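You operate a simulated robot arm through the tools that you are given. There is no shell and no other tool.

You run a simulated two-armed robot. Do the job below in one go: nothing can be reset, and whatever is moved stays where it is left.

Task
Tighten the part clamp on the fin, sand and dust it, then slacken the clamp.
Fine: fingers clear of the jaws; sanding block and dust pad go back; the screw ends at open. Set down upright: sanding block, dust pad. What is to be rubbed or washed off counts as gone when no trace of it is left.

The check looks at the end state, three seconds after you hand in, the way a careful person would. Anything else that was tipped, shoved, dropped, spilled or broken makes it a failure.

Robot
Two 7-joint arms with fingered hands on one trunk that stands fixed in place. Base frame: the origin is at the foot of the trunk, x ahead of it, y to its left, z up; the work surface is at about z = 760. Units: mm, degrees, N and s.
The left shoulder is at [70, 139, 1083], the right one opposite. With the tool pointing down near the work surface each hand reaches from about 440 to 840 mm from the base axis, measured 20 degrees to its own side. Payload 3.9 kg a hand.
The TCP of each hand is the grasp point between the finger pads, 29 mm short of the fingertips. In the tool frame z runs along the fingers and y along their closing line. The gripper opens to 100 mm; its body begins 34 mm behind the TCP. The gripper is a hand of 5 fingers: y runs from the thumb to the fingers, the wrist lies at [-15, -105, -177] in the tool frame, and closing takes about 1.5 s.
Orientation is that of the tool frame in the base frame, as a unit quaternion [x, y, z, w]. With the fingers straight down and the wrist toward the robot, the tool's x, y and z point along [0, 1, 0], [1, 0, 0] and [0, 0, -1] of the base frame.

Tools
- The arms move only by the tool send_rows. It takes "left_moves", "right_moves" or both (then of equal length, played together; a hand with none holds still); each is text: rows parted by semicolons, each of 6 numbers parted by spaces: the shift along the tool's x, y, z in mm, then the turn, a rotation vector about the tool's x, y, z in degrees. In form: dx dy dz ax ay az; .... A call has 1 to 20 rows; each row shifts and turns the commanded pose from where the row before left it, along the tool's axes as they then stand. "left_hand" and "right_hand" are, for a hand that has rows, the finger opening in mm, from 0 to 100, set as the call begins (left out, the last holds). A row lasts 0.2 s, in which the tool goes at most 50 mm and 8.6 degrees; a call with a longer step from one row to the next is refused whole, and so is a gripper value outside its range. A pose out of reach is approached as far as the arm can. The call stops where the force on the tool passes 40 N (or 10 N more than at its start, if that is more) or the arm is blocked; 0.2 s more then pass. Each finger travels about 153 mm/s and halts on what it meets, pressing with about 30 N; the grip force reading is that of the motor and also rises with nothing between the fingers. The clock runs only during rows and for 0.2 s after the last one: add rows that do not move to give the fingers time. It gives the time, the measured TCP pose, the force on the tool (base axes), the opening and the grip force at its end, in the units of the frame above (readings bear some noise), with the torque about the TCP (base axes, N m) and any sound that the robot's microphone picked up.
- Cameras (640 x 400 px; columns grow to the right, rows downward): "scene" is now at [123.8, 39.4, 1399.3]; the picture's right is [0.48, -0.88, 0.00], its down [-0.55, -0.30, -0.78] and it looks along [0.68, 0.37, -0.63] (base axes); focal length 308 px, centre (320, 200). "left" rides on the left gripper at [-66, -86, -121] in its tool frame; the picture's right is [-0.76, -0.31, 0.58], its down [0.59, -0.70, 0.40] and it looks along [0.28, 0.64, 0.71] (tool axes); focal length 247 px, centre (320, 200). "right" rides on the right gripper at [66, -86, -121] in its tool frame; the picture's right is [-0.76, 0.31, -0.58], its down [-0.59, -0.70, 0.40] and it looks along [-0.28, 0.64, 0.71] (tool axes); focal length 247 px, centre (320, 200). There is no depth. A picture from a camera that has moved, and an enlarged one, comes with that camera's place and axes in the base frame and with its lens.
- grab_frame(camera): a new picture of that camera. No time passes.
- slide_trunk(by): slides the trunk up (or, below 0, down) by that many mm; the arms and the scene camera ride with it, the base frame stays. It gives what a move gives, with no picture.
- curl_fingers(index, middle, ring, little, thumb_bend, thumb_turn, hand): sets how far each is bent, from 0 (flat) to 100 (curled in); at 30 the hand is open as for a grip, at 70 the pads meet at the TCP. One left out holds its place. A second passes; each finger stops where it meets its share of the squeeze, and holds until it gets a number again. A gripper value or a shape takes the hand back. It gives what a move gives, with no picture; readings hold the bend of each and the force on index, middle, ring, little, thumb and palm. thumb_turn goes from beside the hand (0) to across from the fingers (100), as for a grip.
- preshape(shape, hand): the hand has 5 fingers and takes this shape, open, in about a second: jaw (thumb against the fingers, like two jaws); tri (thumb and two fingers); tip (a fingertip pinch); poke (one finger out to press); point (the index stretched); flat (the hand flat); cup (the hand cupped); fist (a fist). The gripper value then closes the fingers along that shape, each until it touches; the sizes above hold for jaw. It gives what a move gives, with no picture.
- aim_head(pan, tilt): turns the head with the scene camera to pan (to the left, within 86 degrees either way) and tilt (down, from -29 to 69), counted from straight ahead of the robot. It gives what a move gives.
- zoom(camera, box): a new picture of the part [left, top, right, bottom] of that camera's present view, enlarged. No time passes.
- hand_in(): hands the job in; it is judged then, once.

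Nothing tells you positions but the pictures and the camera data. Unless the task says otherwise, let go and move clear before handing in.

The tools are called by a JSON object that holds its "api" and its "payload". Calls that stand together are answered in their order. send_rows: Moves the arms, as the interface text tells. Its arguments: {"type":"object","properties":{"left_moves":{"type":"string"},"left_hand":{"type":"number"},"right_moves":{"type":"string"},"right_hand":{"type":"number"}},"required":[]} The other tools are called the same way: slide_trunk (by) moves the trunk up or down; preshape (shape, hand) gives the hand a shape; curl_fingers (index, middle, ring, little, thumb_bend, thumb_turn, hand) moves the fingers one by one; aim_head (pan, tilt) turns the head that bears the scene camera; grab_frame (camera) takes a picture; zoom (camera, box) takes an enlarged picture of a part of a camera's view; hand_in () hands the job in.

At the start:

```text
time_s: 0.0
left_tcp_pos: [381.3, 459.3, 1183.6]
left_tool_rot: [0.555, 0.832, 0.0, 0.0]
left_wrist_force: [0.4, -0.2, 0.5]
left_wrist_torque: [0.01, 0.01, -0.03]
left_opening: 99.9
left_grasp_force: 0.1
left_shape: jaw
left_bend: [30.0, 30.0, 30.0, 30.0, 30.0, 98.0]
left_finger forces: [0.0, 0.1, 0.0, 0.0, 0.0, 0.1]
right_tcp_pos: [606.0, -0.8, 1162.1]
right_tool_rot: [0.555, 0.832, 0.0, 0.0]
right_wrist_force: [0.5, 0.5, 0.1]
right_wrist_torque: [0.02, 0.01, 0.0]
right_opening: 99.9
right_grasp_force: 0.1
right_shape: jaw
right_bend: [30.0, 30.0, 30.0, 30.0, 30.0, 98.0]
right_finger forces: [0.0, 0.0, 0.0, 0.0, 0.0, 0.0]
trunk travel left (down, up): [-725.0, 115.0]
head pan, tilt (commanded): [28.8, 39.0]
```

scene: 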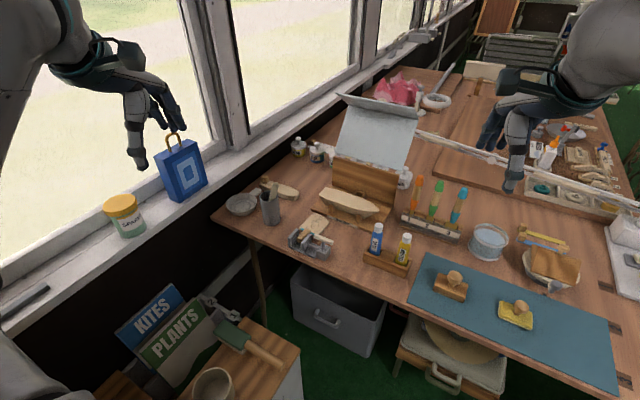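
right: 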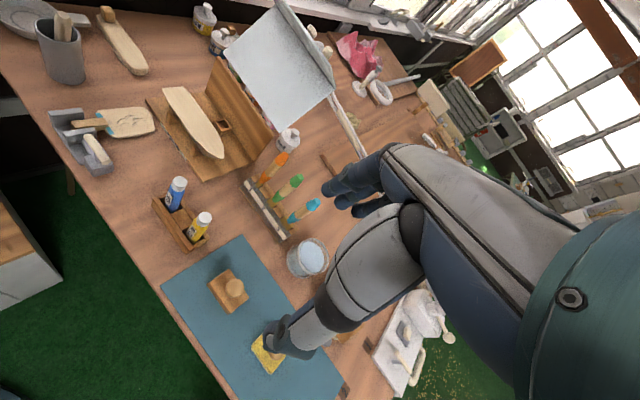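
left: 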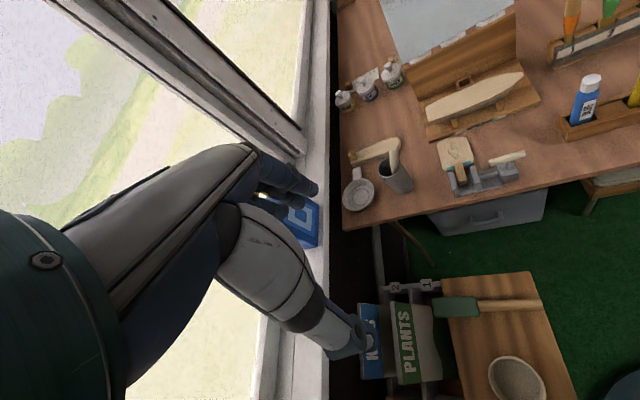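

I see a workbench with a small vise (the part clamp) holding a fin at the left, and a sanding block and yellow dust pad on the blue mat. I'll zoom in on these first to locate them.

{"api": "zoom", "payload": {"camera": "scene", "box": [260, 190, 360, 260]}}

{"api": "zoom", "payload": {"camera": "scene", "box": [410, 240, 570, 350]}}

{"api": "zoom", "payload": {"camera": "right", "box": [20, 80, 180, 190]}}

{"api": "zoom", "payload": {"camera": "left", "box": [410, 120, 550, 210]}}

```text
5.71 times, centred on (310, 225) of scene
camera zoom: at [123.8, 39.4, 1399.3], right [0.48, -0.88, 0.0], down [-0.55, -0.3, -0.78], along [0.68, 0.37, -0.63], focal length 1760 px, centre (377, 57)
```

zoom: 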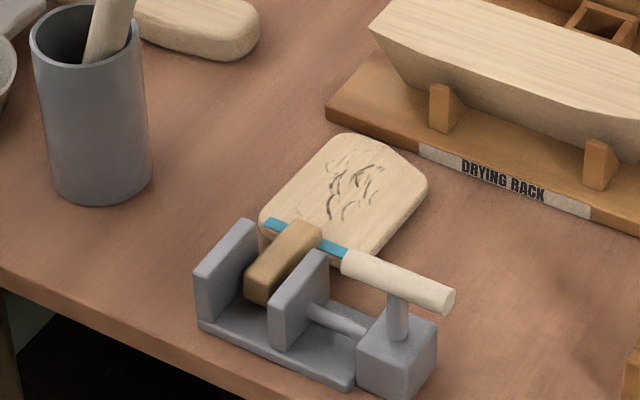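

```text
3.64 times, centred on (490, 295) of scene
camera zoom: at [123.8, 39.4, 1399.3], right [0.48, -0.88, 0.0], down [-0.55, -0.3, -0.78], along [0.68, 0.37, -0.63], focal length 1120 px, centre (-298, -146)
```

zoom: 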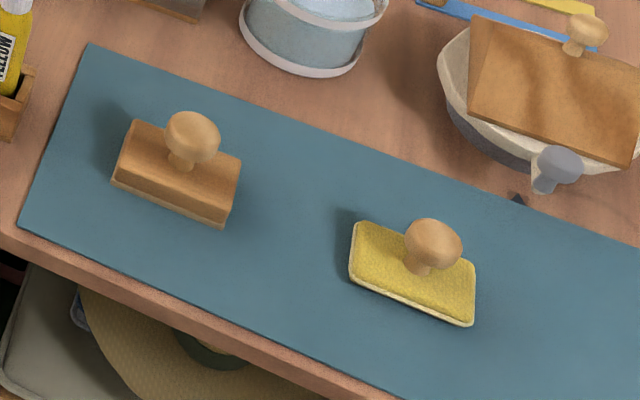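

```text
3.64 times, centred on (100, 135) of right
camera zoom: at [502.7, 27.2, 1283.0], right [0.57, -0.58, 0.58], down [-0.42, -0.81, -0.4], along [0.7, -0.01, -0.71], focal length 898 px, centre (1120, 436)
```

zoom: 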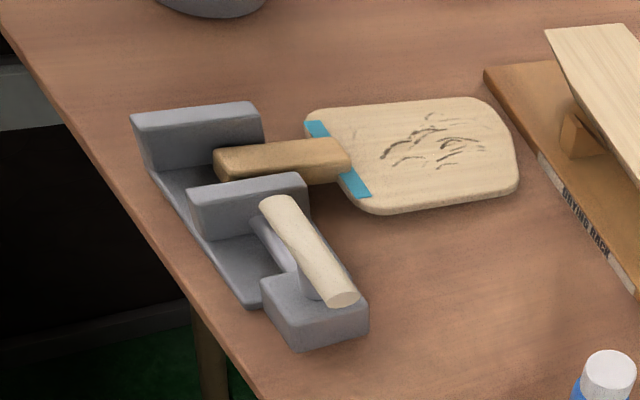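

```text
4.44 times, centred on (480, 165) of left
camera zoom: at [327.5, 364.7, 1304.5], right [0.01, -0.82, -0.58], down [-0.88, 0.27, -0.4], along [0.48, 0.51, -0.71], focal length 1098 px, centre (-391, 356)
```

zoom: 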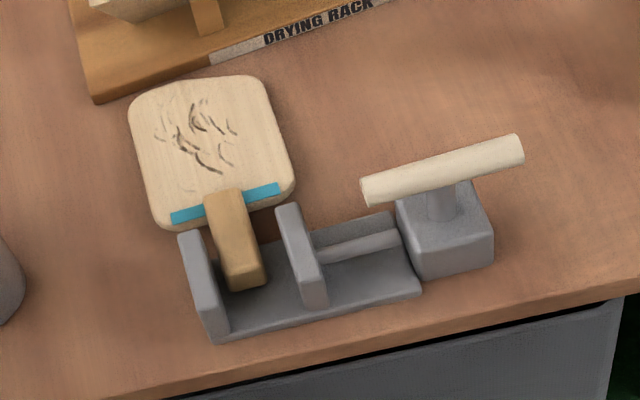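

The clamp's T-lever looks to be about 50 mm long, centred near (608, 295, 828) and lying along y. The fin blade is near (690, 360), the sander near (667, -22) and the pad near (653, -160). I'll zoom the right camera on the mat tools and bring the left camera closer to the clamp.

{"api": "zoom", "payload": {"camera": "right", "box": [180, 240, 340, 340]}}

{"api": "send_rows", "payload": {"left_moves": "-30 0 33 0 0 0;-30 0 33 0 0 0;-30 0 33 0 0 0;-30 0 33 0 0 0;-30 0 33 0 0 0;-30 0 33 0 0 0;-30 -2 33 0 0 0;0 0 0 0 0 7.6;0 0 0 0 0 7.5;0 0 0 0 0 7.5;0 0 0 0 0 0"}}

```text
4.00 times, centred on (260, 290) of right
camera zoom: at [502.7, 27.2, 1283.0], right [0.57, -0.58, 0.58], down [-0.42, -0.81, -0.4], along [0.7, -0.01, -0.71], focal length 988 px, centre (560, -160)
```

zoom: 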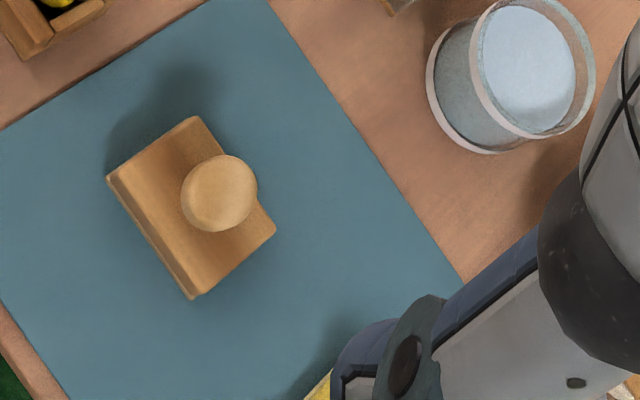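

```text
time_s: 2.4
left_tcp_pos: [460.0, 265.1, 954.2]
left_tool_rot: [0.707, 0.707, 0.0, 0.0]
left_wrist_force: [0.7, -0.5, -0.5]
left_wrist_torque: [-0.03, 0.01, 0.02]
left_opening: 99.6
left_grasp_force: 0.1
left_shape: jaw
left_bend: [30.0, 30.0, 30.0, 30.0, 30.0, 98.0]
left_finger forces: [0.1, 0.0, 0.0, 0.0, 0.0, 0.0]
right_tcp_pos: [605.5, -0.7, 1162.8]
right_tool_rot: [0.555, 0.832, 0.0, 0.0]
right_wrist_force: [-0.6, -0.5, 0.6]
right_wrist_torque: [0.0, 0.0, 0.0]
right_opening: 99.6
right_grasp_force: 0.0
right_shape: jaw
right_bend: [30.0, 30.0, 30.0, 30.0, 30.0, 98.0]
right_finger forces: [0.1, 0.0, 0.0, 0.1, 0.1, 0.0]
trunk travel left (down, up): [-725.0, 115.0]
head pan, tilt (commanded): [28.8, 39.0]
```

The left hand is now nearer the clamp, so I'll look at the close-up view.

{"api": "grab_frame", "payload": {"camera": "left"}}

{"api": "grab_frame", "payload": {"camera": "scene"}}

{"api": "zoom", "payload": {"camera": "right", "box": [30, 90, 170, 190]}}

```text
taken
camera left: at [374.5, 198.1, 1073.5], right [-0.31, -0.76, -0.58], down [-0.7, 0.59, -0.4], along [0.64, 0.28, -0.71], focal length 247 px, centre (320, 200)
```

left: 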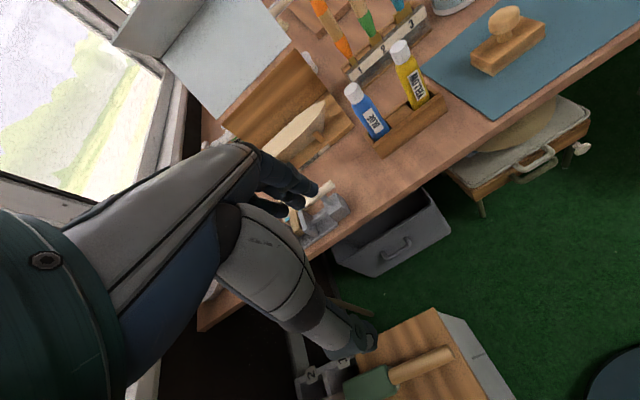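

```text
taken
camera scene: at [123.7, 39.3, 1399.3], right [0.48, -0.88, 0.0], down [-0.55, -0.3, -0.78], along [0.68, 0.37, -0.63], focal length 308 px, centre (320, 200)
```

scene: 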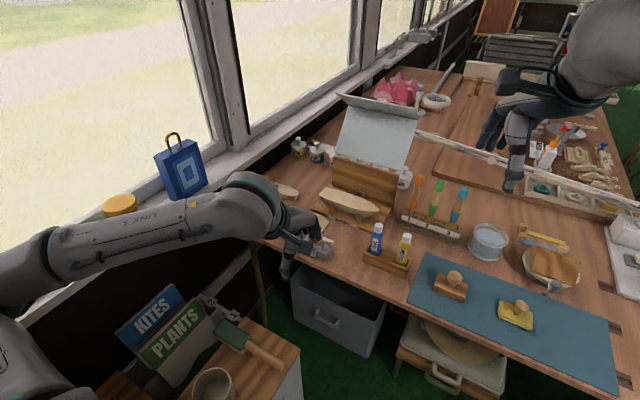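

```text
4.00 times, centred on (100, 140) of right
camera zoom: at [502.6, 27.1, 1283.0], right [0.57, -0.58, 0.58], down [-0.42, -0.81, -0.4], along [0.7, -0.01, -0.71], focal length 988 px, centre (1200, 440)
```

zoom: 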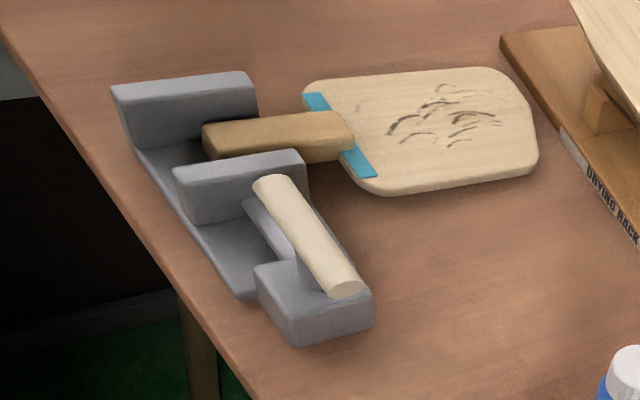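

I place the clamp block top at z≈799 and the lever at z≈828 with its post near (610, 296). The fin blade spans about x 650–737, y 340–405, with its top at z≈776. Next I'll try the three-finger shape on the left hand to see how it looks.

{"api": "preshape", "payload": {"shape": "tri", "hand": "left"}}

{"api": "zoom", "payload": {"camera": "scene", "box": [200, 150, 360, 290]}}

{"api": "grab_frame", "payload": {"camera": "left"}}

{"api": "grab_frame", "payload": {"camera": "right"}}

```text
time_s: 3.3
left_tcp_pos: [459.3, 264.6, 954.8]
left_tool_rot: [0.708, 0.707, 0.0, 0.0]
left_wrist_force: [0.2, -0.8, 0.6]
left_wrist_torque: [-0.01, 0.05, 0.03]
left_opening: 99.8
left_grasp_force: 0.1
left_shape: tri
left_bend: [30.0, 30.0, 99.0, 99.0, 30.0, 98.0]
left_finger forces: [0.0, 0.1, 0.0, 0.0, 0.1, 0.0]
right_tcp_pos: [605.6, -0.1, 1162.3]
right_tool_rot: [0.555, 0.832, 0.0, 0.0]
right_wrist_force: [-0.2, -0.5, 0.4]
right_wrist_torque: [0.02, 0.03, 0.04]
right_opening: 99.7
right_grasp_force: 0.1
right_shape: jaw
right_bend: [30.0, 30.0, 30.0, 30.0, 30.0, 98.0]
right_finger forces: [0.1, 0.1, 0.0, 0.0, 0.0, 0.0]
trunk travel left (down, up): [-725.0, 115.0]
head pan, tilt (commanded): [28.8, 39.0]
```

```text
2.86 times, centred on (280, 220) of scene
camera zoom: at [123.8, 39.4, 1399.3], right [0.48, -0.88, 0.0], down [-0.55, -0.3, -0.78], along [0.68, 0.37, -0.63], focal length 880 px, centre (434, 143)
```

zoom: 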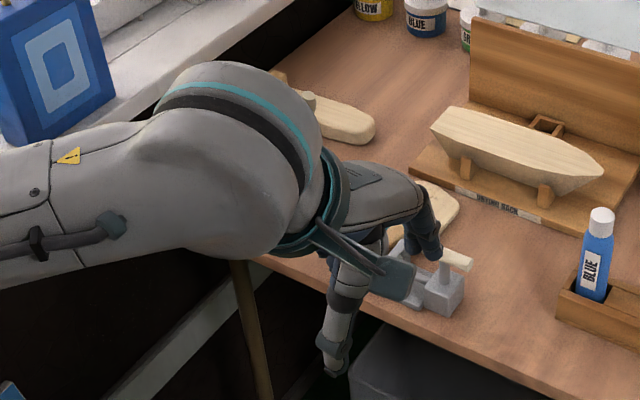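

```text
taken
camera left: at [374.6, 198.0, 1073.4], right [-0.31, -0.76, -0.58], down [-0.7, 0.59, -0.4], along [0.64, 0.28, -0.71], focal length 247 px, centre (320, 200)
```

left: 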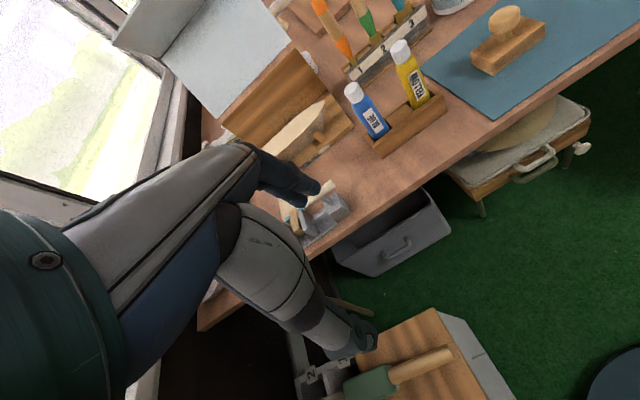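

```text
taken
camera right: at [502.7, 27.2, 1283.0], right [0.57, -0.58, 0.58], down [-0.42, -0.81, -0.4], along [0.7, -0.01, -0.71], focal length 247 px, centre (320, 200)
```

right: 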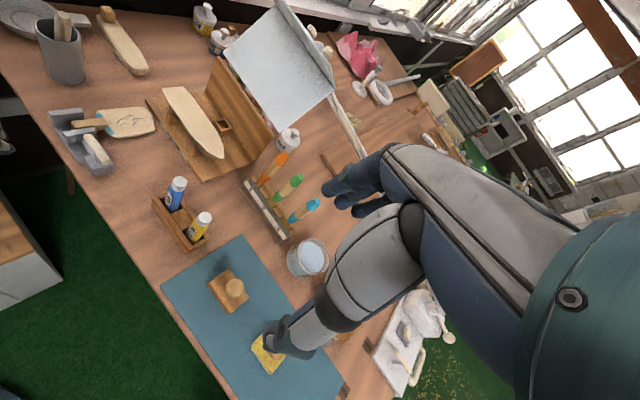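

The three-finger shape folds the ring and little fingers away, leaving thumb, index and middle. I'll hover the left hand well above the lever so I can compare the fingertips with it.

{"api": "send_rows", "payload": {"left_moves": "8 38 6 0 0 0;8 38 6 0 0 0;8 38 6 0 0 0;7 36.5 6.5 0 0 0;0 0 0 0 0 0"}}

{"api": "grab_frame", "payload": {"camera": "right"}}

{"api": "zoom", "payload": {"camera": "scene", "box": [240, 130, 400, 270]}}

{"api": "grab_frame", "payload": {"camera": "left"}}

```text
time_s: 4.5
left_tcp_pos: [611.0, 297.3, 929.9]
left_tool_rot: [0.706, 0.708, 0.001, 0.001]
left_wrist_force: [0.8, -0.3, -0.4]
left_wrist_torque: [-0.03, 0.0, -0.02]
left_opening: 100.0
left_grasp_force: 0.0
left_shape: tri
left_bend: [30.0, 30.0, 99.0, 99.0, 30.0, 98.0]
left_finger forces: [0.1, 0.0, 0.0, 0.0, 0.0, 0.0]
right_tcp_pos: [605.0, 0.7, 1162.8]
right_tool_rot: [0.555, 0.832, 0.0, 0.001]
right_wrist_force: [-0.8, 0.3, 0.5]
right_wrist_torque: [0.02, 0.0, -0.01]
right_opening: 99.8
right_grasp_force: 0.0
right_shape: jaw
right_bend: [30.0, 30.0, 30.0, 30.0, 30.0, 98.0]
right_finger forces: [0.0, 0.0, 0.0, 0.1, 0.0, 0.0]
trunk travel left (down, up): [-725.0, 115.0]
head pan, tilt (commanded): [28.8, 39.0]
```

```text
taken
camera right: at [501.6, 27.9, 1283.5], right [0.57, -0.58, 0.58], down [-0.42, -0.81, -0.4], along [0.7, -0.01, -0.71], focal length 247 px, centre (320, 200)
```

right: 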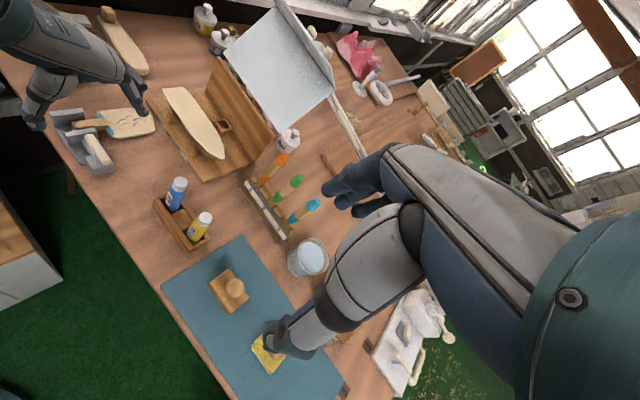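

```text
2.86 times, centred on (320, 200) of scene
camera zoom: at [122.6, 40.1, 1399.4], right [0.48, -0.88, 0.0], down [-0.55, -0.3, -0.78], along [0.68, 0.37, -0.63], focal length 880 px, centre (320, 200)
```

zoom: 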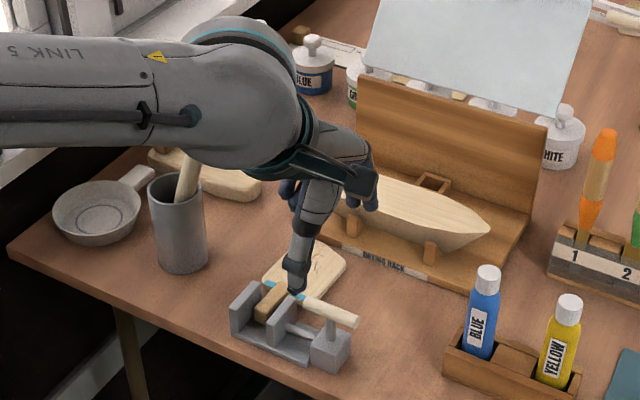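

```text
taken
camera left: at [525.7, 231.1, 1049.4], right [-0.3, -0.76, -0.58], down [-0.7, 0.59, -0.4], along [0.64, 0.28, -0.71], focal length 247 px, centre (320, 200)
```

left: 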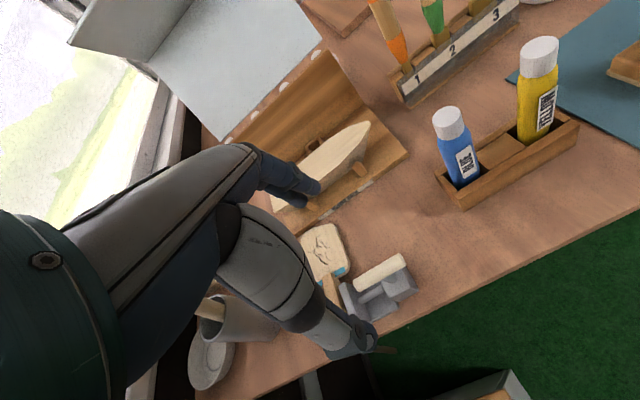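

The hand is hovering above the lever. I'll zoom in on the left fingertips from the right and left cameras.

{"api": "zoom", "payload": {"camera": "right", "box": [0, 40, 180, 180]}}

{"api": "zoom", "payload": {"camera": "left", "box": [240, 140, 440, 370]}}

```text
2.86 times, centred on (90, 110) of right
camera zoom: at [501.6, 27.9, 1283.5], right [0.57, -0.58, 0.58], down [-0.42, -0.81, -0.4], along [0.7, -0.01, -0.71], focal length 706 px, centre (977, 457)
```

zoom: 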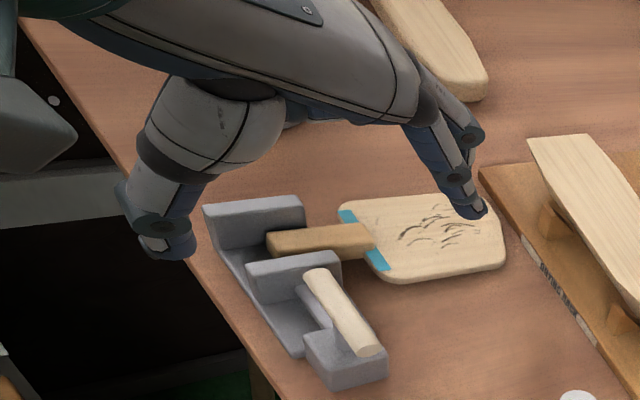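

```text
1.74 times, centred on (340, 255) of left
camera zoom: at [525.7, 231.1, 1049.4], right [-0.3, -0.76, -0.58], down [-0.7, 0.59, -0.4], along [0.64, 0.28, -0.71], focal length 430 px, centre (285, 104)
```

zoom: 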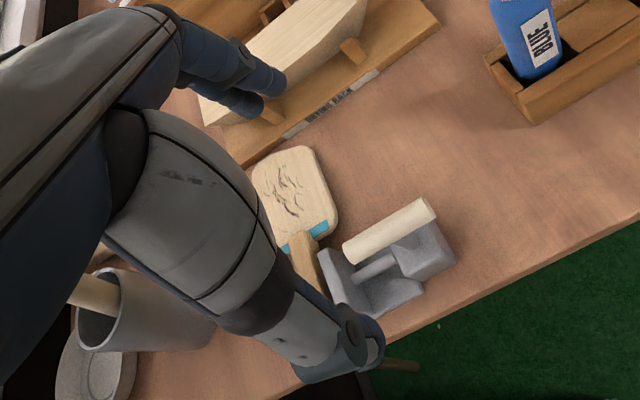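

The index and middle tips sit at tool x of about ±10, facing the thumb, so the hand is well centred. I'll lower it around the lever with the fingers open and check before closing.

{"api": "send_rows", "payload": {"left_moves": "-0.5 -0.7 25 0 0 0;-0.5 -0.8 25 0 0 0;0 0 24 0 0 0;0 0 18 0 0 0;0 0 0 0 0 0"}}

{"api": "zoom", "payload": {"camera": "right", "box": [20, 70, 160, 190]}}

{"api": "zoom", "payload": {"camera": "scene", "box": [260, 170, 380, 270]}}

{"api": "zoom", "payload": {"camera": "left", "box": [220, 140, 440, 370]}}

```text
time_s: 5.7
left_tcp_pos: [608.6, 295.4, 837.3]
left_tool_rot: [0.707, 0.708, 0.0, 0.001]
left_wrist_force: [-0.3, 0.0, -0.9]
left_wrist_torque: [-0.01, 0.03, 0.01]
left_opening: 99.7
left_grasp_force: 0.1
left_shape: tri
left_bend: [30.0, 30.0, 99.0, 99.0, 30.0, 98.0]
left_finger forces: [0.1, 0.0, 0.0, 0.0, 0.1, 0.0]
right_tcp_pos: [606.7, -0.3, 1162.0]
right_tool_rot: [0.555, 0.832, 0.0, 0.0]
right_wrist_force: [-0.4, 1.3, -0.7]
right_wrist_torque: [-0.01, 0.03, 0.0]
right_opening: 99.9
right_grasp_force: 0.2
right_shape: jaw
right_bend: [30.0, 30.0, 30.0, 30.0, 30.0, 98.0]
right_finger forces: [0.1, 0.0, 0.0, 0.0, 0.0, 0.0]
trunk travel left (down, up): [-725.0, 115.0]
head pan, tilt (commanded): [28.8, 39.0]
```

```text
3.33 times, centred on (90, 130) of right
camera zoom: at [502.3, 27.6, 1283.2], right [0.57, -0.58, 0.58], down [-0.42, -0.81, -0.4], along [0.7, -0.01, -0.71], focal length 823 px, centre (1087, 433)
```

zoom: 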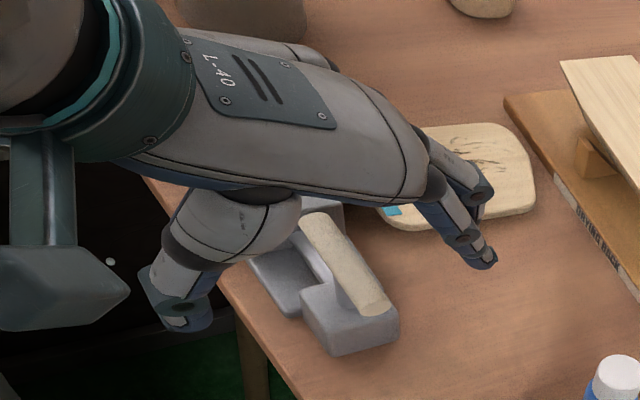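

```text
4.00 times, centred on (320, 220) of scene
camera zoom: at [123.4, 39.7, 1399.3], right [0.48, -0.88, 0.0], down [-0.55, -0.3, -0.78], along [0.68, 0.37, -0.63], focal length 1232 px, centre (320, 120)
```

zoom: 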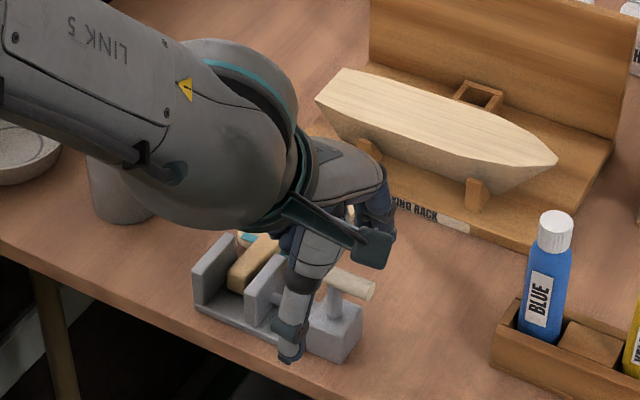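

```text
1.74 times, centred on (330, 255) of left
camera zoom: at [523.5, 229.1, 957.1], right [-0.31, -0.76, -0.58], down [-0.7, 0.59, -0.4], along [0.64, 0.28, -0.71], focal length 430 px, centre (303, 104)
```

zoom: 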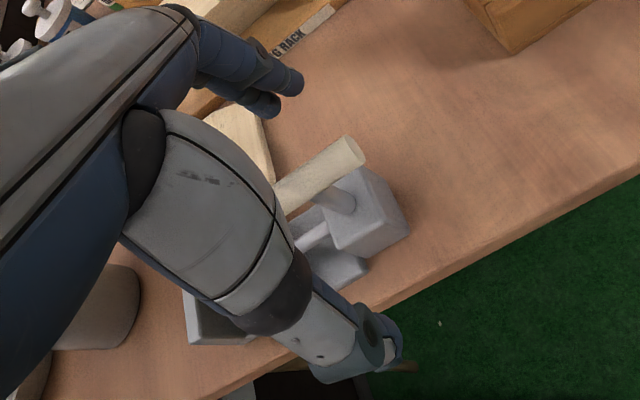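

The lever sits between thumb and fingers, with its end about 24 mm to the -y side as I estimated. I'll close on the bar.

{"api": "send_rows", "payload": {"left_moves": "0 0 0 0 0 0;0 0 0 0 0 0;0 0 0 0 0 0;0 0 0 0 0 0;0 0 0 0 0 0;0 0 0 0 0 0;0 0 0 0 0 0;0 0 0 0 0 0", "left_hand": 0}}

{"api": "zoom", "payload": {"camera": "right", "box": [20, 70, 160, 190]}}

{"api": "zoom", "payload": {"camera": "left", "box": [220, 140, 440, 370]}}

```text
time_s: 7.5
left_tcp_pos: [608.6, 295.6, 835.9]
left_tool_rot: [0.707, 0.707, -0.001, -0.001]
left_wrist_force: [-1.4, -2.2, -6.2]
left_wrist_torque: [-0.01, 0.24, -0.01]
left_opening: 3.2
left_grasp_force: 30.1
left_shape: tri
left_bend: [68.0, 69.0, 100.0, 100.0, 71.0, 100.0]
left_finger forces: [13.8, 13.1, 0.0, 0.0, 27.6, 0.0]
right_tcp_pos: [606.9, -0.6, 1160.9]
right_tool_rot: [0.555, 0.832, 0.0, 0.001]
right_wrist_force: [0.9, -0.1, 0.4]
right_wrist_torque: [0.01, -0.01, 0.02]
right_opening: 100.0
right_grasp_force: 0.2
right_shape: jaw
right_bend: [30.0, 30.0, 30.0, 30.0, 30.0, 98.0]
right_finger forces: [0.0, 0.0, 0.0, 0.1, 0.1, 0.0]
trunk travel left (down, up): [-725.0, 115.0]
head pan, tilt (commanded): [28.8, 39.0]
```

```text
3.33 times, centred on (90, 130) of right
camera zoom: at [503.3, 27.2, 1282.7], right [0.57, -0.58, 0.58], down [-0.42, -0.81, -0.4], along [0.7, -0.01, -0.71], focal length 823 px, centre (1087, 433)
```

zoom: 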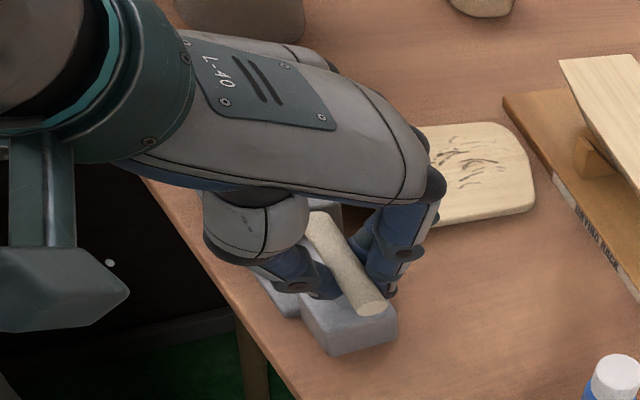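

```text
1.74 times, centred on (330, 255) of left
camera zoom: at [523.9, 228.5, 956.6], right [-0.31, -0.76, -0.58], down [-0.7, 0.59, -0.4], along [0.64, 0.28, -0.71], focal length 430 px, centre (303, 104)
```

zoom: 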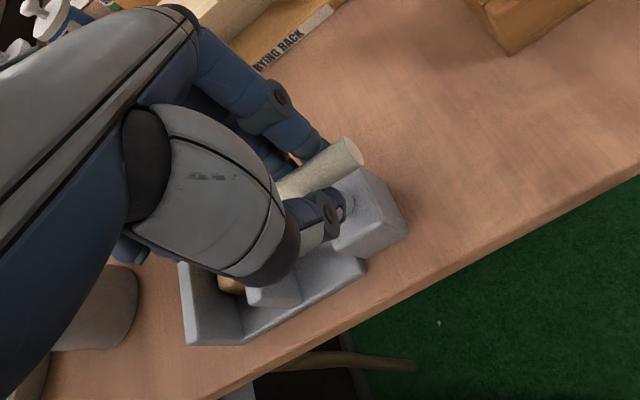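

The fingers closed almost fully (3 mm), which suggests they went under the bar and onto the post. I'll open, rise about 12 mm, and re-grip so the pads hold the bar itself.

{"api": "send_rows", "payload": {"left_moves": "0 0 0 0 0 0;0 0 0 0 0 0;0 0 0 0 0 0;0 0 -6 0 0 0;0 0 -7 0 0 0;0 0 0 0 0 0", "left_hand": 60}}

{"api": "send_rows", "payload": {"left_moves": "0 0 0 0 0 0;0 0 0 0 0 0;0 0 0 0 0 0;0 0 0 0 0 0;0 0 0 0 0 0;0 0 0 0 0 0", "left_hand": 0}}

{"api": "zoom", "payload": {"camera": "right", "box": [20, 70, 160, 190]}}

{"api": "zoom", "payload": {"camera": "left", "box": [220, 140, 440, 370]}}

```text
time_s: 8.9
left_tcp_pos: [607.4, 295.6, 849.7]
left_tool_rot: [0.707, 0.707, 0.0, 0.0]
left_wrist_force: [0.1, -0.1, 0.2]
left_wrist_torque: [0.01, 0.01, 0.02]
left_opening: 60.1
left_grasp_force: 0.1
left_shape: tri
left_bend: [39.0, 39.0, 99.0, 99.0, 31.0, 100.0]
left_finger forces: [0.1, 0.0, 0.0, 0.0, 0.0, 0.1]
right_tcp_pos: [606.0, -0.7, 1162.4]
right_tool_rot: [0.555, 0.832, 0.0, 0.0]
right_wrist_force: [-0.1, 0.3, 0.0]
right_wrist_torque: [0.03, 0.03, -0.01]
right_opening: 99.8
right_grasp_force: 0.1
right_shape: jaw
right_bend: [30.0, 30.0, 30.0, 30.0, 30.0, 98.0]
right_finger forces: [0.1, 0.0, 0.0, 0.0, 0.0, 0.0]
trunk travel left (down, up): [-725.0, 115.0]
head pan, tilt (commanded): [28.8, 39.0]
```

```text
time_s: 10.3
left_tcp_pos: [608.3, 294.7, 851.0]
left_tool_rot: [0.707, 0.707, 0.0, 0.0]
left_wrist_force: [1.3, 0.2, 5.7]
left_wrist_torque: [-0.02, -0.04, 0.01]
left_opening: 5.2
left_grasp_force: 29.9
left_shape: tri
left_bend: [68.0, 65.0, 100.0, 100.0, 72.0, 100.0]
left_finger forces: [12.2, 13.0, 0.1, 0.0, 24.6, 0.0]
right_tcp_pos: [605.4, -0.9, 1163.1]
right_tool_rot: [0.555, 0.832, 0.001, 0.001]
right_wrist_force: [0.3, -0.3, 0.1]
right_wrist_torque: [0.02, -0.02, 0.02]
right_opening: 99.7
right_grasp_force: 0.1
right_shape: jaw
right_bend: [30.0, 30.0, 30.0, 30.0, 30.0, 98.0]
right_finger forces: [0.0, 0.0, 0.0, 0.0, 0.0, 0.0]
trunk travel left (down, up): [-725.0, 115.0]
head pan, tilt (commanded): [28.8, 39.0]
```

```text
3.33 times, centred on (90, 130) of right
camera zoom: at [502.0, 26.8, 1283.3], right [0.57, -0.58, 0.58], down [-0.42, -0.81, -0.4], along [0.7, -0.01, -0.71], focal length 823 px, centre (1087, 433)
```

zoom: 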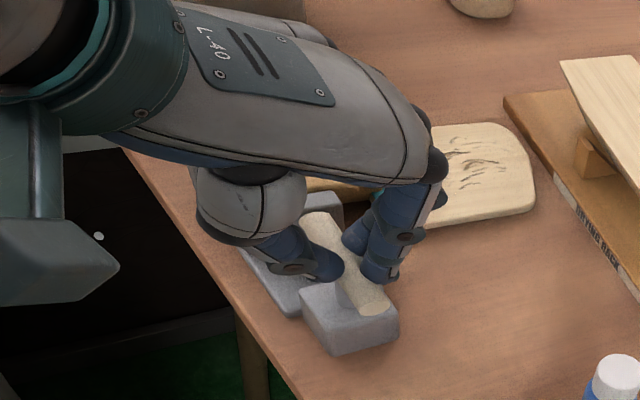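

```text
1.74 times, centred on (330, 255) of left
camera zoom: at [523.5, 228.3, 970.8], right [-0.31, -0.76, -0.58], down [-0.7, 0.59, -0.4], along [0.64, 0.28, -0.71], focal length 430 px, centre (303, 104)
```

zoom: 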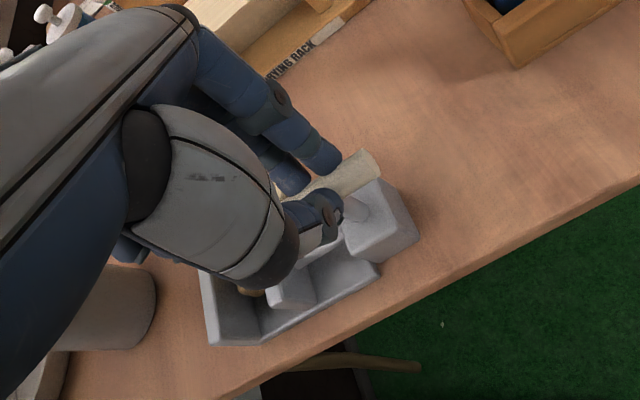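

This time the tips caught the top half of the bar and were pushed up 6 N, so the best height is about 6 mm lower. I'll re-grip at TCP z≈843.

{"api": "send_rows", "payload": {"left_moves": "0 0 0 0 0 0;0 0 0 0 0 0;0 0 0 0 0 0;0 0 7 0 0 0;0 0 0 0 0 0", "left_hand": 60}}

{"api": "send_rows", "payload": {"left_moves": "0 0 0 0 0 0;0 0 0 0 0 0;0 0 0 0 0 0;0 0 0 0 0 0;0 0 0 0 0 0;0 0 0 0 0 0", "left_hand": 0}}

{"api": "zoom", "payload": {"camera": "right", "box": [20, 70, 160, 190]}}

{"api": "zoom", "payload": {"camera": "left", "box": [220, 140, 440, 370]}}

```text
time_s: 11.5
left_tcp_pos: [608.1, 295.1, 843.8]
left_tool_rot: [0.707, 0.707, 0.0, 0.0]
left_wrist_force: [-0.6, -0.1, 0.3]
left_wrist_torque: [-0.02, -0.01, 0.0]
left_opening: 59.8
left_grasp_force: 0.0
left_shape: tri
left_bend: [39.0, 39.0, 99.0, 99.0, 30.0, 100.0]
left_finger forces: [0.0, 0.0, 0.1, 0.1, 0.0, 0.0]
right_tcp_pos: [606.2, -0.9, 1163.7]
right_tool_rot: [0.555, 0.832, 0.0, -0.001]
right_wrist_force: [-0.8, 0.0, 0.4]
right_wrist_torque: [0.01, -0.02, 0.02]
right_opening: 99.9
right_grasp_force: 0.2
right_shape: jaw
right_bend: [30.0, 30.0, 30.0, 30.0, 30.0, 98.0]
right_finger forces: [0.0, 0.0, 0.0, 0.0, 0.1, 0.1]
trunk travel left (down, up): [-725.0, 115.0]
head pan, tilt (commanded): [28.8, 39.0]
```

```text
time_s: 12.9
left_tcp_pos: [609.2, 295.5, 841.2]
left_tool_rot: [0.707, 0.707, -0.001, -0.001]
left_wrist_force: [-2.1, -1.0, -7.4]
left_wrist_torque: [-0.05, 0.05, 0.0]
left_opening: 6.3
left_grasp_force: 29.8
left_shape: tri
left_bend: [67.0, 65.0, 100.0, 100.0, 71.0, 100.0]
left_finger forces: [12.8, 13.3, 0.0, 0.1, 27.7, 0.1]
right_tcp_pos: [605.9, -0.1, 1162.0]
right_tool_rot: [0.554, 0.832, 0.0, 0.0]
right_wrist_force: [-0.2, -0.4, 0.5]
right_wrist_torque: [0.01, -0.03, 0.0]
right_opening: 99.7
right_grasp_force: 0.1
right_shape: jaw
right_bend: [30.0, 30.0, 30.0, 30.0, 30.0, 98.0]
right_finger forces: [0.1, 0.0, 0.0, 0.0, 0.1, 0.0]
trunk travel left (down, up): [-725.0, 115.0]
head pan, tilt (commanded): [28.8, 39.0]
```

```text
3.33 times, centred on (90, 130) of right
camera zoom: at [503.6, 27.4, 1282.6], right [0.57, -0.58, 0.58], down [-0.42, -0.81, -0.4], along [0.7, -0.01, -0.71], focal length 823 px, centre (1087, 433)
```

zoom: 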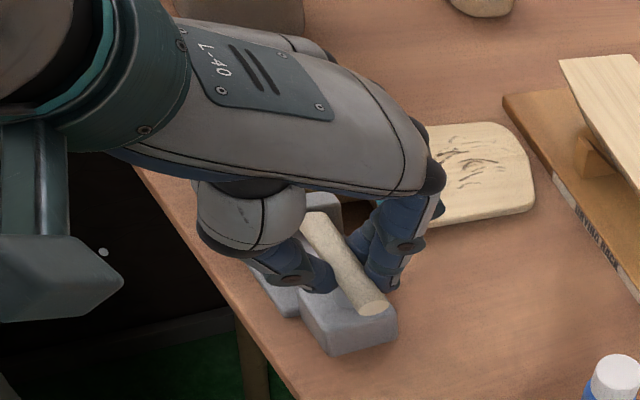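

```text
1.74 times, centred on (330, 255) of left
camera zoom: at [524.0, 228.8, 962.0], right [-0.31, -0.76, -0.58], down [-0.7, 0.59, -0.4], along [0.64, 0.28, -0.71], focal length 430 px, centre (303, 104)
```

zoom: 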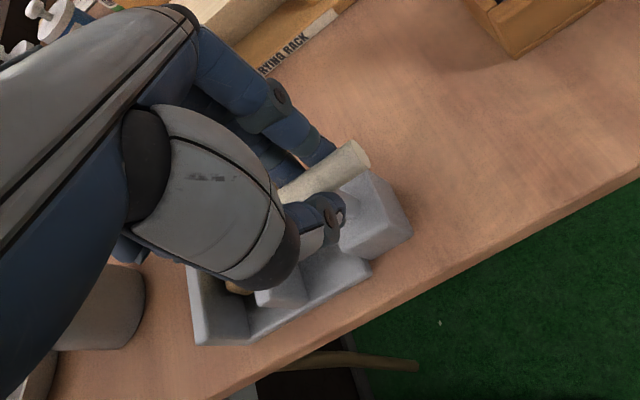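

The bar is now held between thumb and fingers around its mid-height. I'll turn it 15° clockwise seen from above, the usual tightening direction, and watch the torque and jaw.

{"api": "send_rows", "payload": {"left_moves": "0 0 0 0 0 5;0 0 0 0 0 5;0 0 0 0 0 5;0 0 0 0 0 0"}}

{"api": "zoom", "payload": {"camera": "right", "box": [20, 70, 160, 190]}}

{"api": "zoom", "payload": {"camera": "left", "box": [220, 140, 440, 370]}}

```text
time_s: 13.9
left_tcp_pos: [608.5, 295.7, 841.8]
left_tool_rot: [0.793, 0.609, 0.0, -0.001]
left_wrist_force: [-1.4, 1.8, -9.1]
left_wrist_torque: [0.01, 0.07, 0.05]
left_opening: 6.5
left_grasp_force: 30.2
left_shape: tri
left_bend: [66.0, 66.0, 100.0, 100.0, 71.0, 100.0]
left_finger forces: [15.1, 12.9, 0.0, 0.0, 28.7, 0.0]
right_tcp_pos: [606.7, -1.4, 1161.6]
right_tool_rot: [0.555, 0.832, 0.0, -0.001]
right_wrist_force: [0.2, -0.7, 0.1]
right_wrist_torque: [-0.04, 0.04, -0.02]
right_opening: 99.8
right_grasp_force: 0.1
right_shape: jaw
right_bend: [30.0, 30.0, 30.0, 30.0, 30.0, 98.0]
right_finger forces: [0.1, 0.0, 0.0, 0.0, 0.0, 0.0]
trunk travel left (down, up): [-725.0, 115.0]
head pan, tilt (commanded): [28.8, 39.0]
```

```text
3.33 times, centred on (90, 130) of right
camera zoom: at [503.9, 27.5, 1282.5], right [0.57, -0.58, 0.58], down [-0.42, -0.81, -0.4], along [0.7, -0.01, -0.71], focal length 823 px, centre (1087, 433)
```

zoom: 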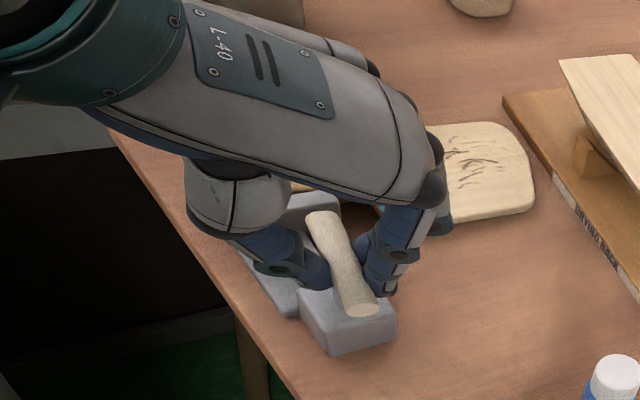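

```text
1.74 times, centred on (330, 255) of left
camera zoom: at [510.4, 253.7, 962.1], right [-0.49, -0.65, -0.58], down [-0.53, 0.75, -0.4], along [0.69, 0.11, -0.71], focal length 430 px, centre (303, 104)
```

zoom: 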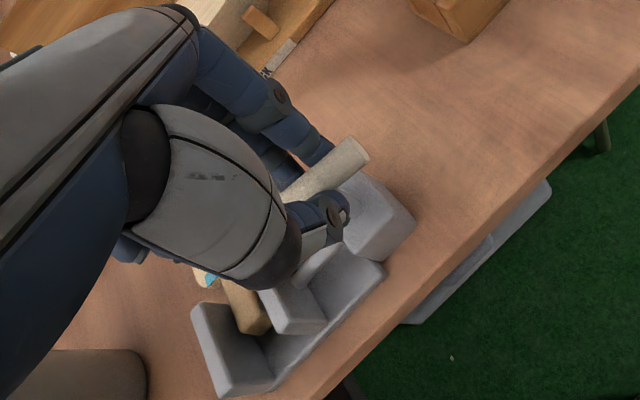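

The lever follows the hand clockwise with little torque. I'll continue another 30° and check whether the moving jaw closes in on the fin tab.

{"api": "send_rows", "payload": {"left_moves": "0 0 0 0 0 5;0 0 0 0 0 5;0 0 0 0 0 5;0 0 0 0 0 5;0 0 0 0 0 5;0 0 0 0 0 5;0 0 0 0 0 0"}}

{"api": "zoom", "payload": {"camera": "right", "box": [20, 70, 160, 190]}}

{"api": "zoom", "payload": {"camera": "left", "box": [220, 140, 440, 370]}}

{"api": "zoom", "payload": {"camera": "scene", "box": [260, 170, 380, 270]}}

```text
time_s: 15.5
left_tcp_pos: [609.2, 296.1, 841.6]
left_tool_rot: [0.924, 0.383, 0.001, 0.0]
left_wrist_force: [-1.8, 4.6, -7.9]
left_wrist_torque: [0.07, 0.09, 0.06]
left_opening: 6.2
left_grasp_force: 30.1
left_shape: tri
left_bend: [66.0, 72.0, 100.0, 100.0, 66.0, 100.0]
left_finger forces: [14.3, 12.6, 0.0, 0.0, 30.0, 0.0]
right_tcp_pos: [606.8, 0.3, 1162.6]
right_tool_rot: [0.554, 0.832, -0.001, 0.001]
right_wrist_force: [-0.4, 0.1, 0.7]
right_wrist_torque: [-0.04, -0.01, 0.0]
right_opening: 100.0
right_grasp_force: 0.1
right_shape: jaw
right_bend: [30.0, 30.0, 30.0, 30.0, 30.0, 98.0]
right_finger forces: [0.0, 0.0, 0.0, 0.1, 0.0, 0.1]
trunk travel left (down, up): [-725.0, 115.0]
head pan, tilt (commanded): [28.8, 39.0]
```

```text
3.33 times, centred on (90, 130) of right
camera zoom: at [503.6, 28.6, 1282.6], right [0.57, -0.58, 0.58], down [-0.42, -0.81, -0.4], along [0.7, -0.02, -0.71], focal length 823 px, centre (1087, 433)
```

zoom: 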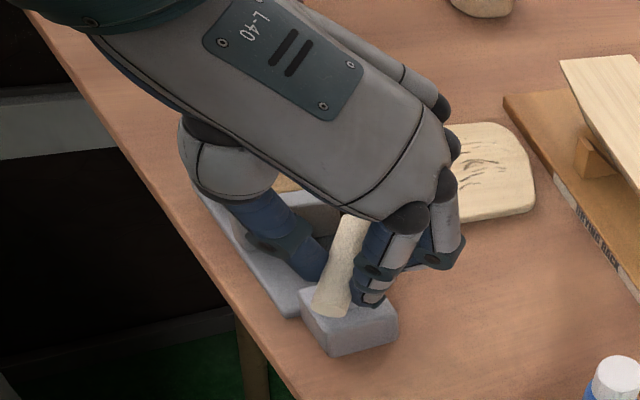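

```text
1.74 times, centred on (330, 255) of left
camera zoom: at [503.0, 309.4, 961.9], right [-0.75, -0.32, -0.58], down [-0.08, 0.91, -0.4], along [0.65, -0.25, -0.71], focal length 430 px, centre (303, 104)
```

zoom: 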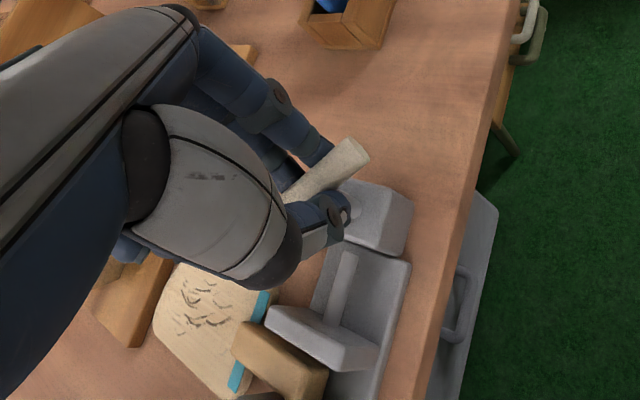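

```text
4.00 times, centred on (320, 220) of scene
camera zoom: at [124.8, 40.9, 1399.1], right [0.48, -0.88, 0.0], down [-0.55, -0.3, -0.78], along [0.68, 0.37, -0.63], focal length 1232 px, centre (320, 120)
```

zoom: 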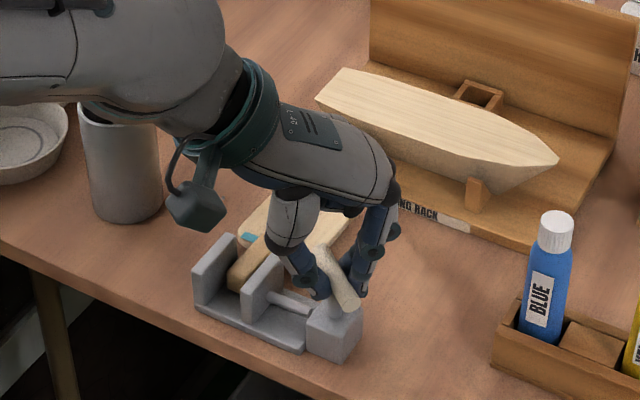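

The lever follows, now 45° clockwise, and the jaw looks closer to the tab. I'll continue in steps while watching the torque.

{"api": "send_rows", "payload": {"left_moves": "0 0 0 0 0 5;0 0 0 0 0 5;0 0 0 0 0 5;0 0 0 0 0 5;0 0 0 0 0 5;0 0 0 0 0 0"}}

{"api": "zoom", "payload": {"camera": "left", "box": [220, 140, 440, 370]}}

{"api": "zoom", "payload": {"camera": "scene", "box": [260, 190, 360, 260]}}

```text
time_s: 16.9
left_tcp_pos: [608.8, 296.6, 842.8]
left_tool_rot: [0.985, 0.174, 0.0, 0.0]
left_wrist_force: [-1.1, 6.9, -8.8]
left_wrist_torque: [0.16, 0.02, 0.04]
left_opening: 6.2
left_grasp_force: 29.8
left_shape: tri
left_bend: [66.0, 72.0, 100.0, 100.0, 66.0, 100.0]
left_finger forces: [13.9, 12.2, 0.0, 0.1, 30.7, 0.0]
right_tcp_pos: [606.5, 1.1, 1161.9]
right_tool_rot: [0.555, 0.832, -0.001, 0.0]
right_wrist_force: [0.5, 0.6, 0.8]
right_wrist_torque: [-0.03, 0.04, 0.02]
right_opening: 99.6
right_grasp_force: 0.0
right_shape: jaw
right_bend: [30.0, 30.0, 30.0, 30.0, 30.0, 98.0]
right_finger forces: [0.0, 0.1, 0.1, 0.0, 0.0, 0.0]
trunk travel left (down, up): [-725.0, 115.0]
head pan, tilt (commanded): [28.8, 39.0]
```

```text
1.74 times, centred on (330, 255) of left
camera zoom: at [519.3, 353.3, 961.8], right [-0.82, 0.03, -0.58], down [0.31, 0.86, -0.4], along [0.48, -0.51, -0.71], focal length 430 px, centre (303, 104)
```

zoom: 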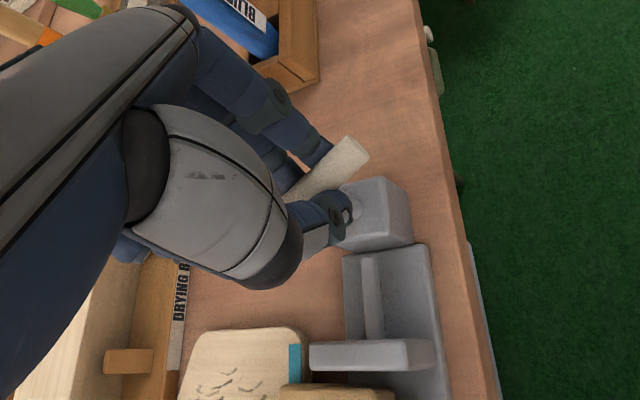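

```text
5.71 times, centred on (310, 225) of scene
camera zoom: at [124.9, 41.3, 1399.1], right [0.48, -0.88, 0.0], down [-0.55, -0.3, -0.78], along [0.68, 0.37, -0.63], focal length 1760 px, centre (377, 57)
```

zoom: 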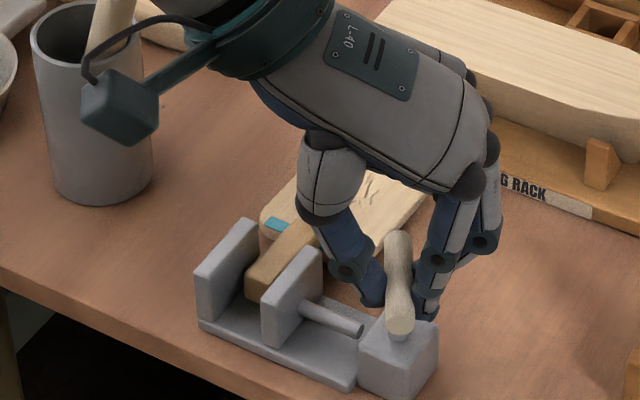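

The jaw has advanced toward the tab, so clockwise tightens. I'll keep turning.

{"api": "send_rows", "payload": {"left_moves": "0 0 0 0 0 5;0 0 0 0 0 5;0 0 0 0 0 5;0 0 0 0 0 5;0 0 0 0 0 5;0 0 0 0 0 0"}}

{"api": "zoom", "payload": {"camera": "left", "box": [220, 140, 440, 370]}}

{"api": "zoom", "payload": {"camera": "scene", "box": [260, 190, 360, 260]}}

```text
time_s: 18.3
left_tcp_pos: [610.0, 296.4, 841.5]
left_tool_rot: [0.999, -0.045, 0.001, 0.001]
left_wrist_force: [0.7, 6.4, -8.5]
left_wrist_torque: [0.16, 0.03, 0.02]
left_opening: 6.3
left_grasp_force: 29.6
left_shape: tri
left_bend: [66.0, 72.0, 100.0, 100.0, 66.0, 100.0]
left_finger forces: [14.6, 11.7, 0.1, 0.0, 30.3, 0.0]
right_tcp_pos: [607.1, 0.8, 1162.0]
right_tool_rot: [0.555, 0.832, -0.001, 0.0]
right_wrist_force: [0.6, -0.4, -0.6]
right_wrist_torque: [0.0, -0.04, -0.01]
right_opening: 99.6
right_grasp_force: 0.0
right_shape: jaw
right_bend: [30.0, 30.0, 30.0, 30.0, 30.0, 98.0]
right_finger forces: [0.1, 0.0, 0.0, 0.0, 0.1, 0.0]
trunk travel left (down, up): [-725.0, 115.0]
head pan, tilt (commanded): [28.8, 39.0]
```

```text
1.74 times, centred on (330, 255) of left
camera zoom: at [552.4, 386.3, 961.7], right [-0.73, 0.37, -0.58], down [0.65, 0.65, -0.4], along [0.23, -0.66, -0.71], focal length 430 px, centre (303, 104)
```

zoom: 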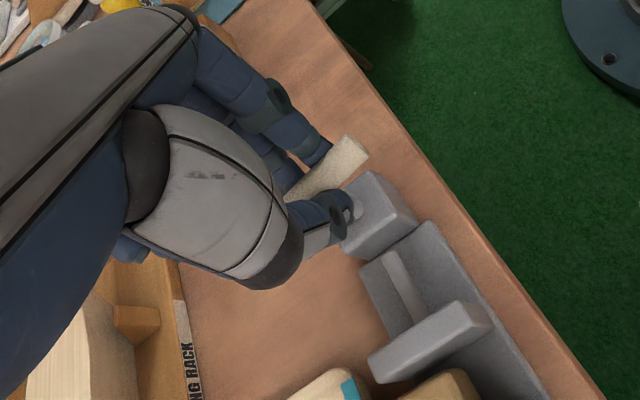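

```text
5.71 times, centred on (310, 225) of scene
camera zoom: at [125.2, 41.2, 1399.0], right [0.48, -0.88, 0.0], down [-0.55, -0.3, -0.78], along [0.68, 0.37, -0.63], focal length 1760 px, centre (377, 57)
```

zoom: 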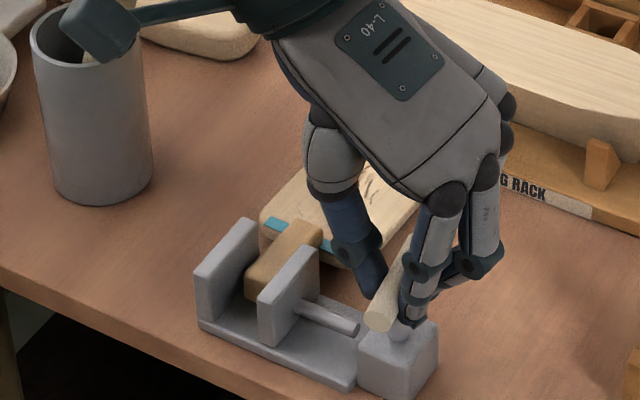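

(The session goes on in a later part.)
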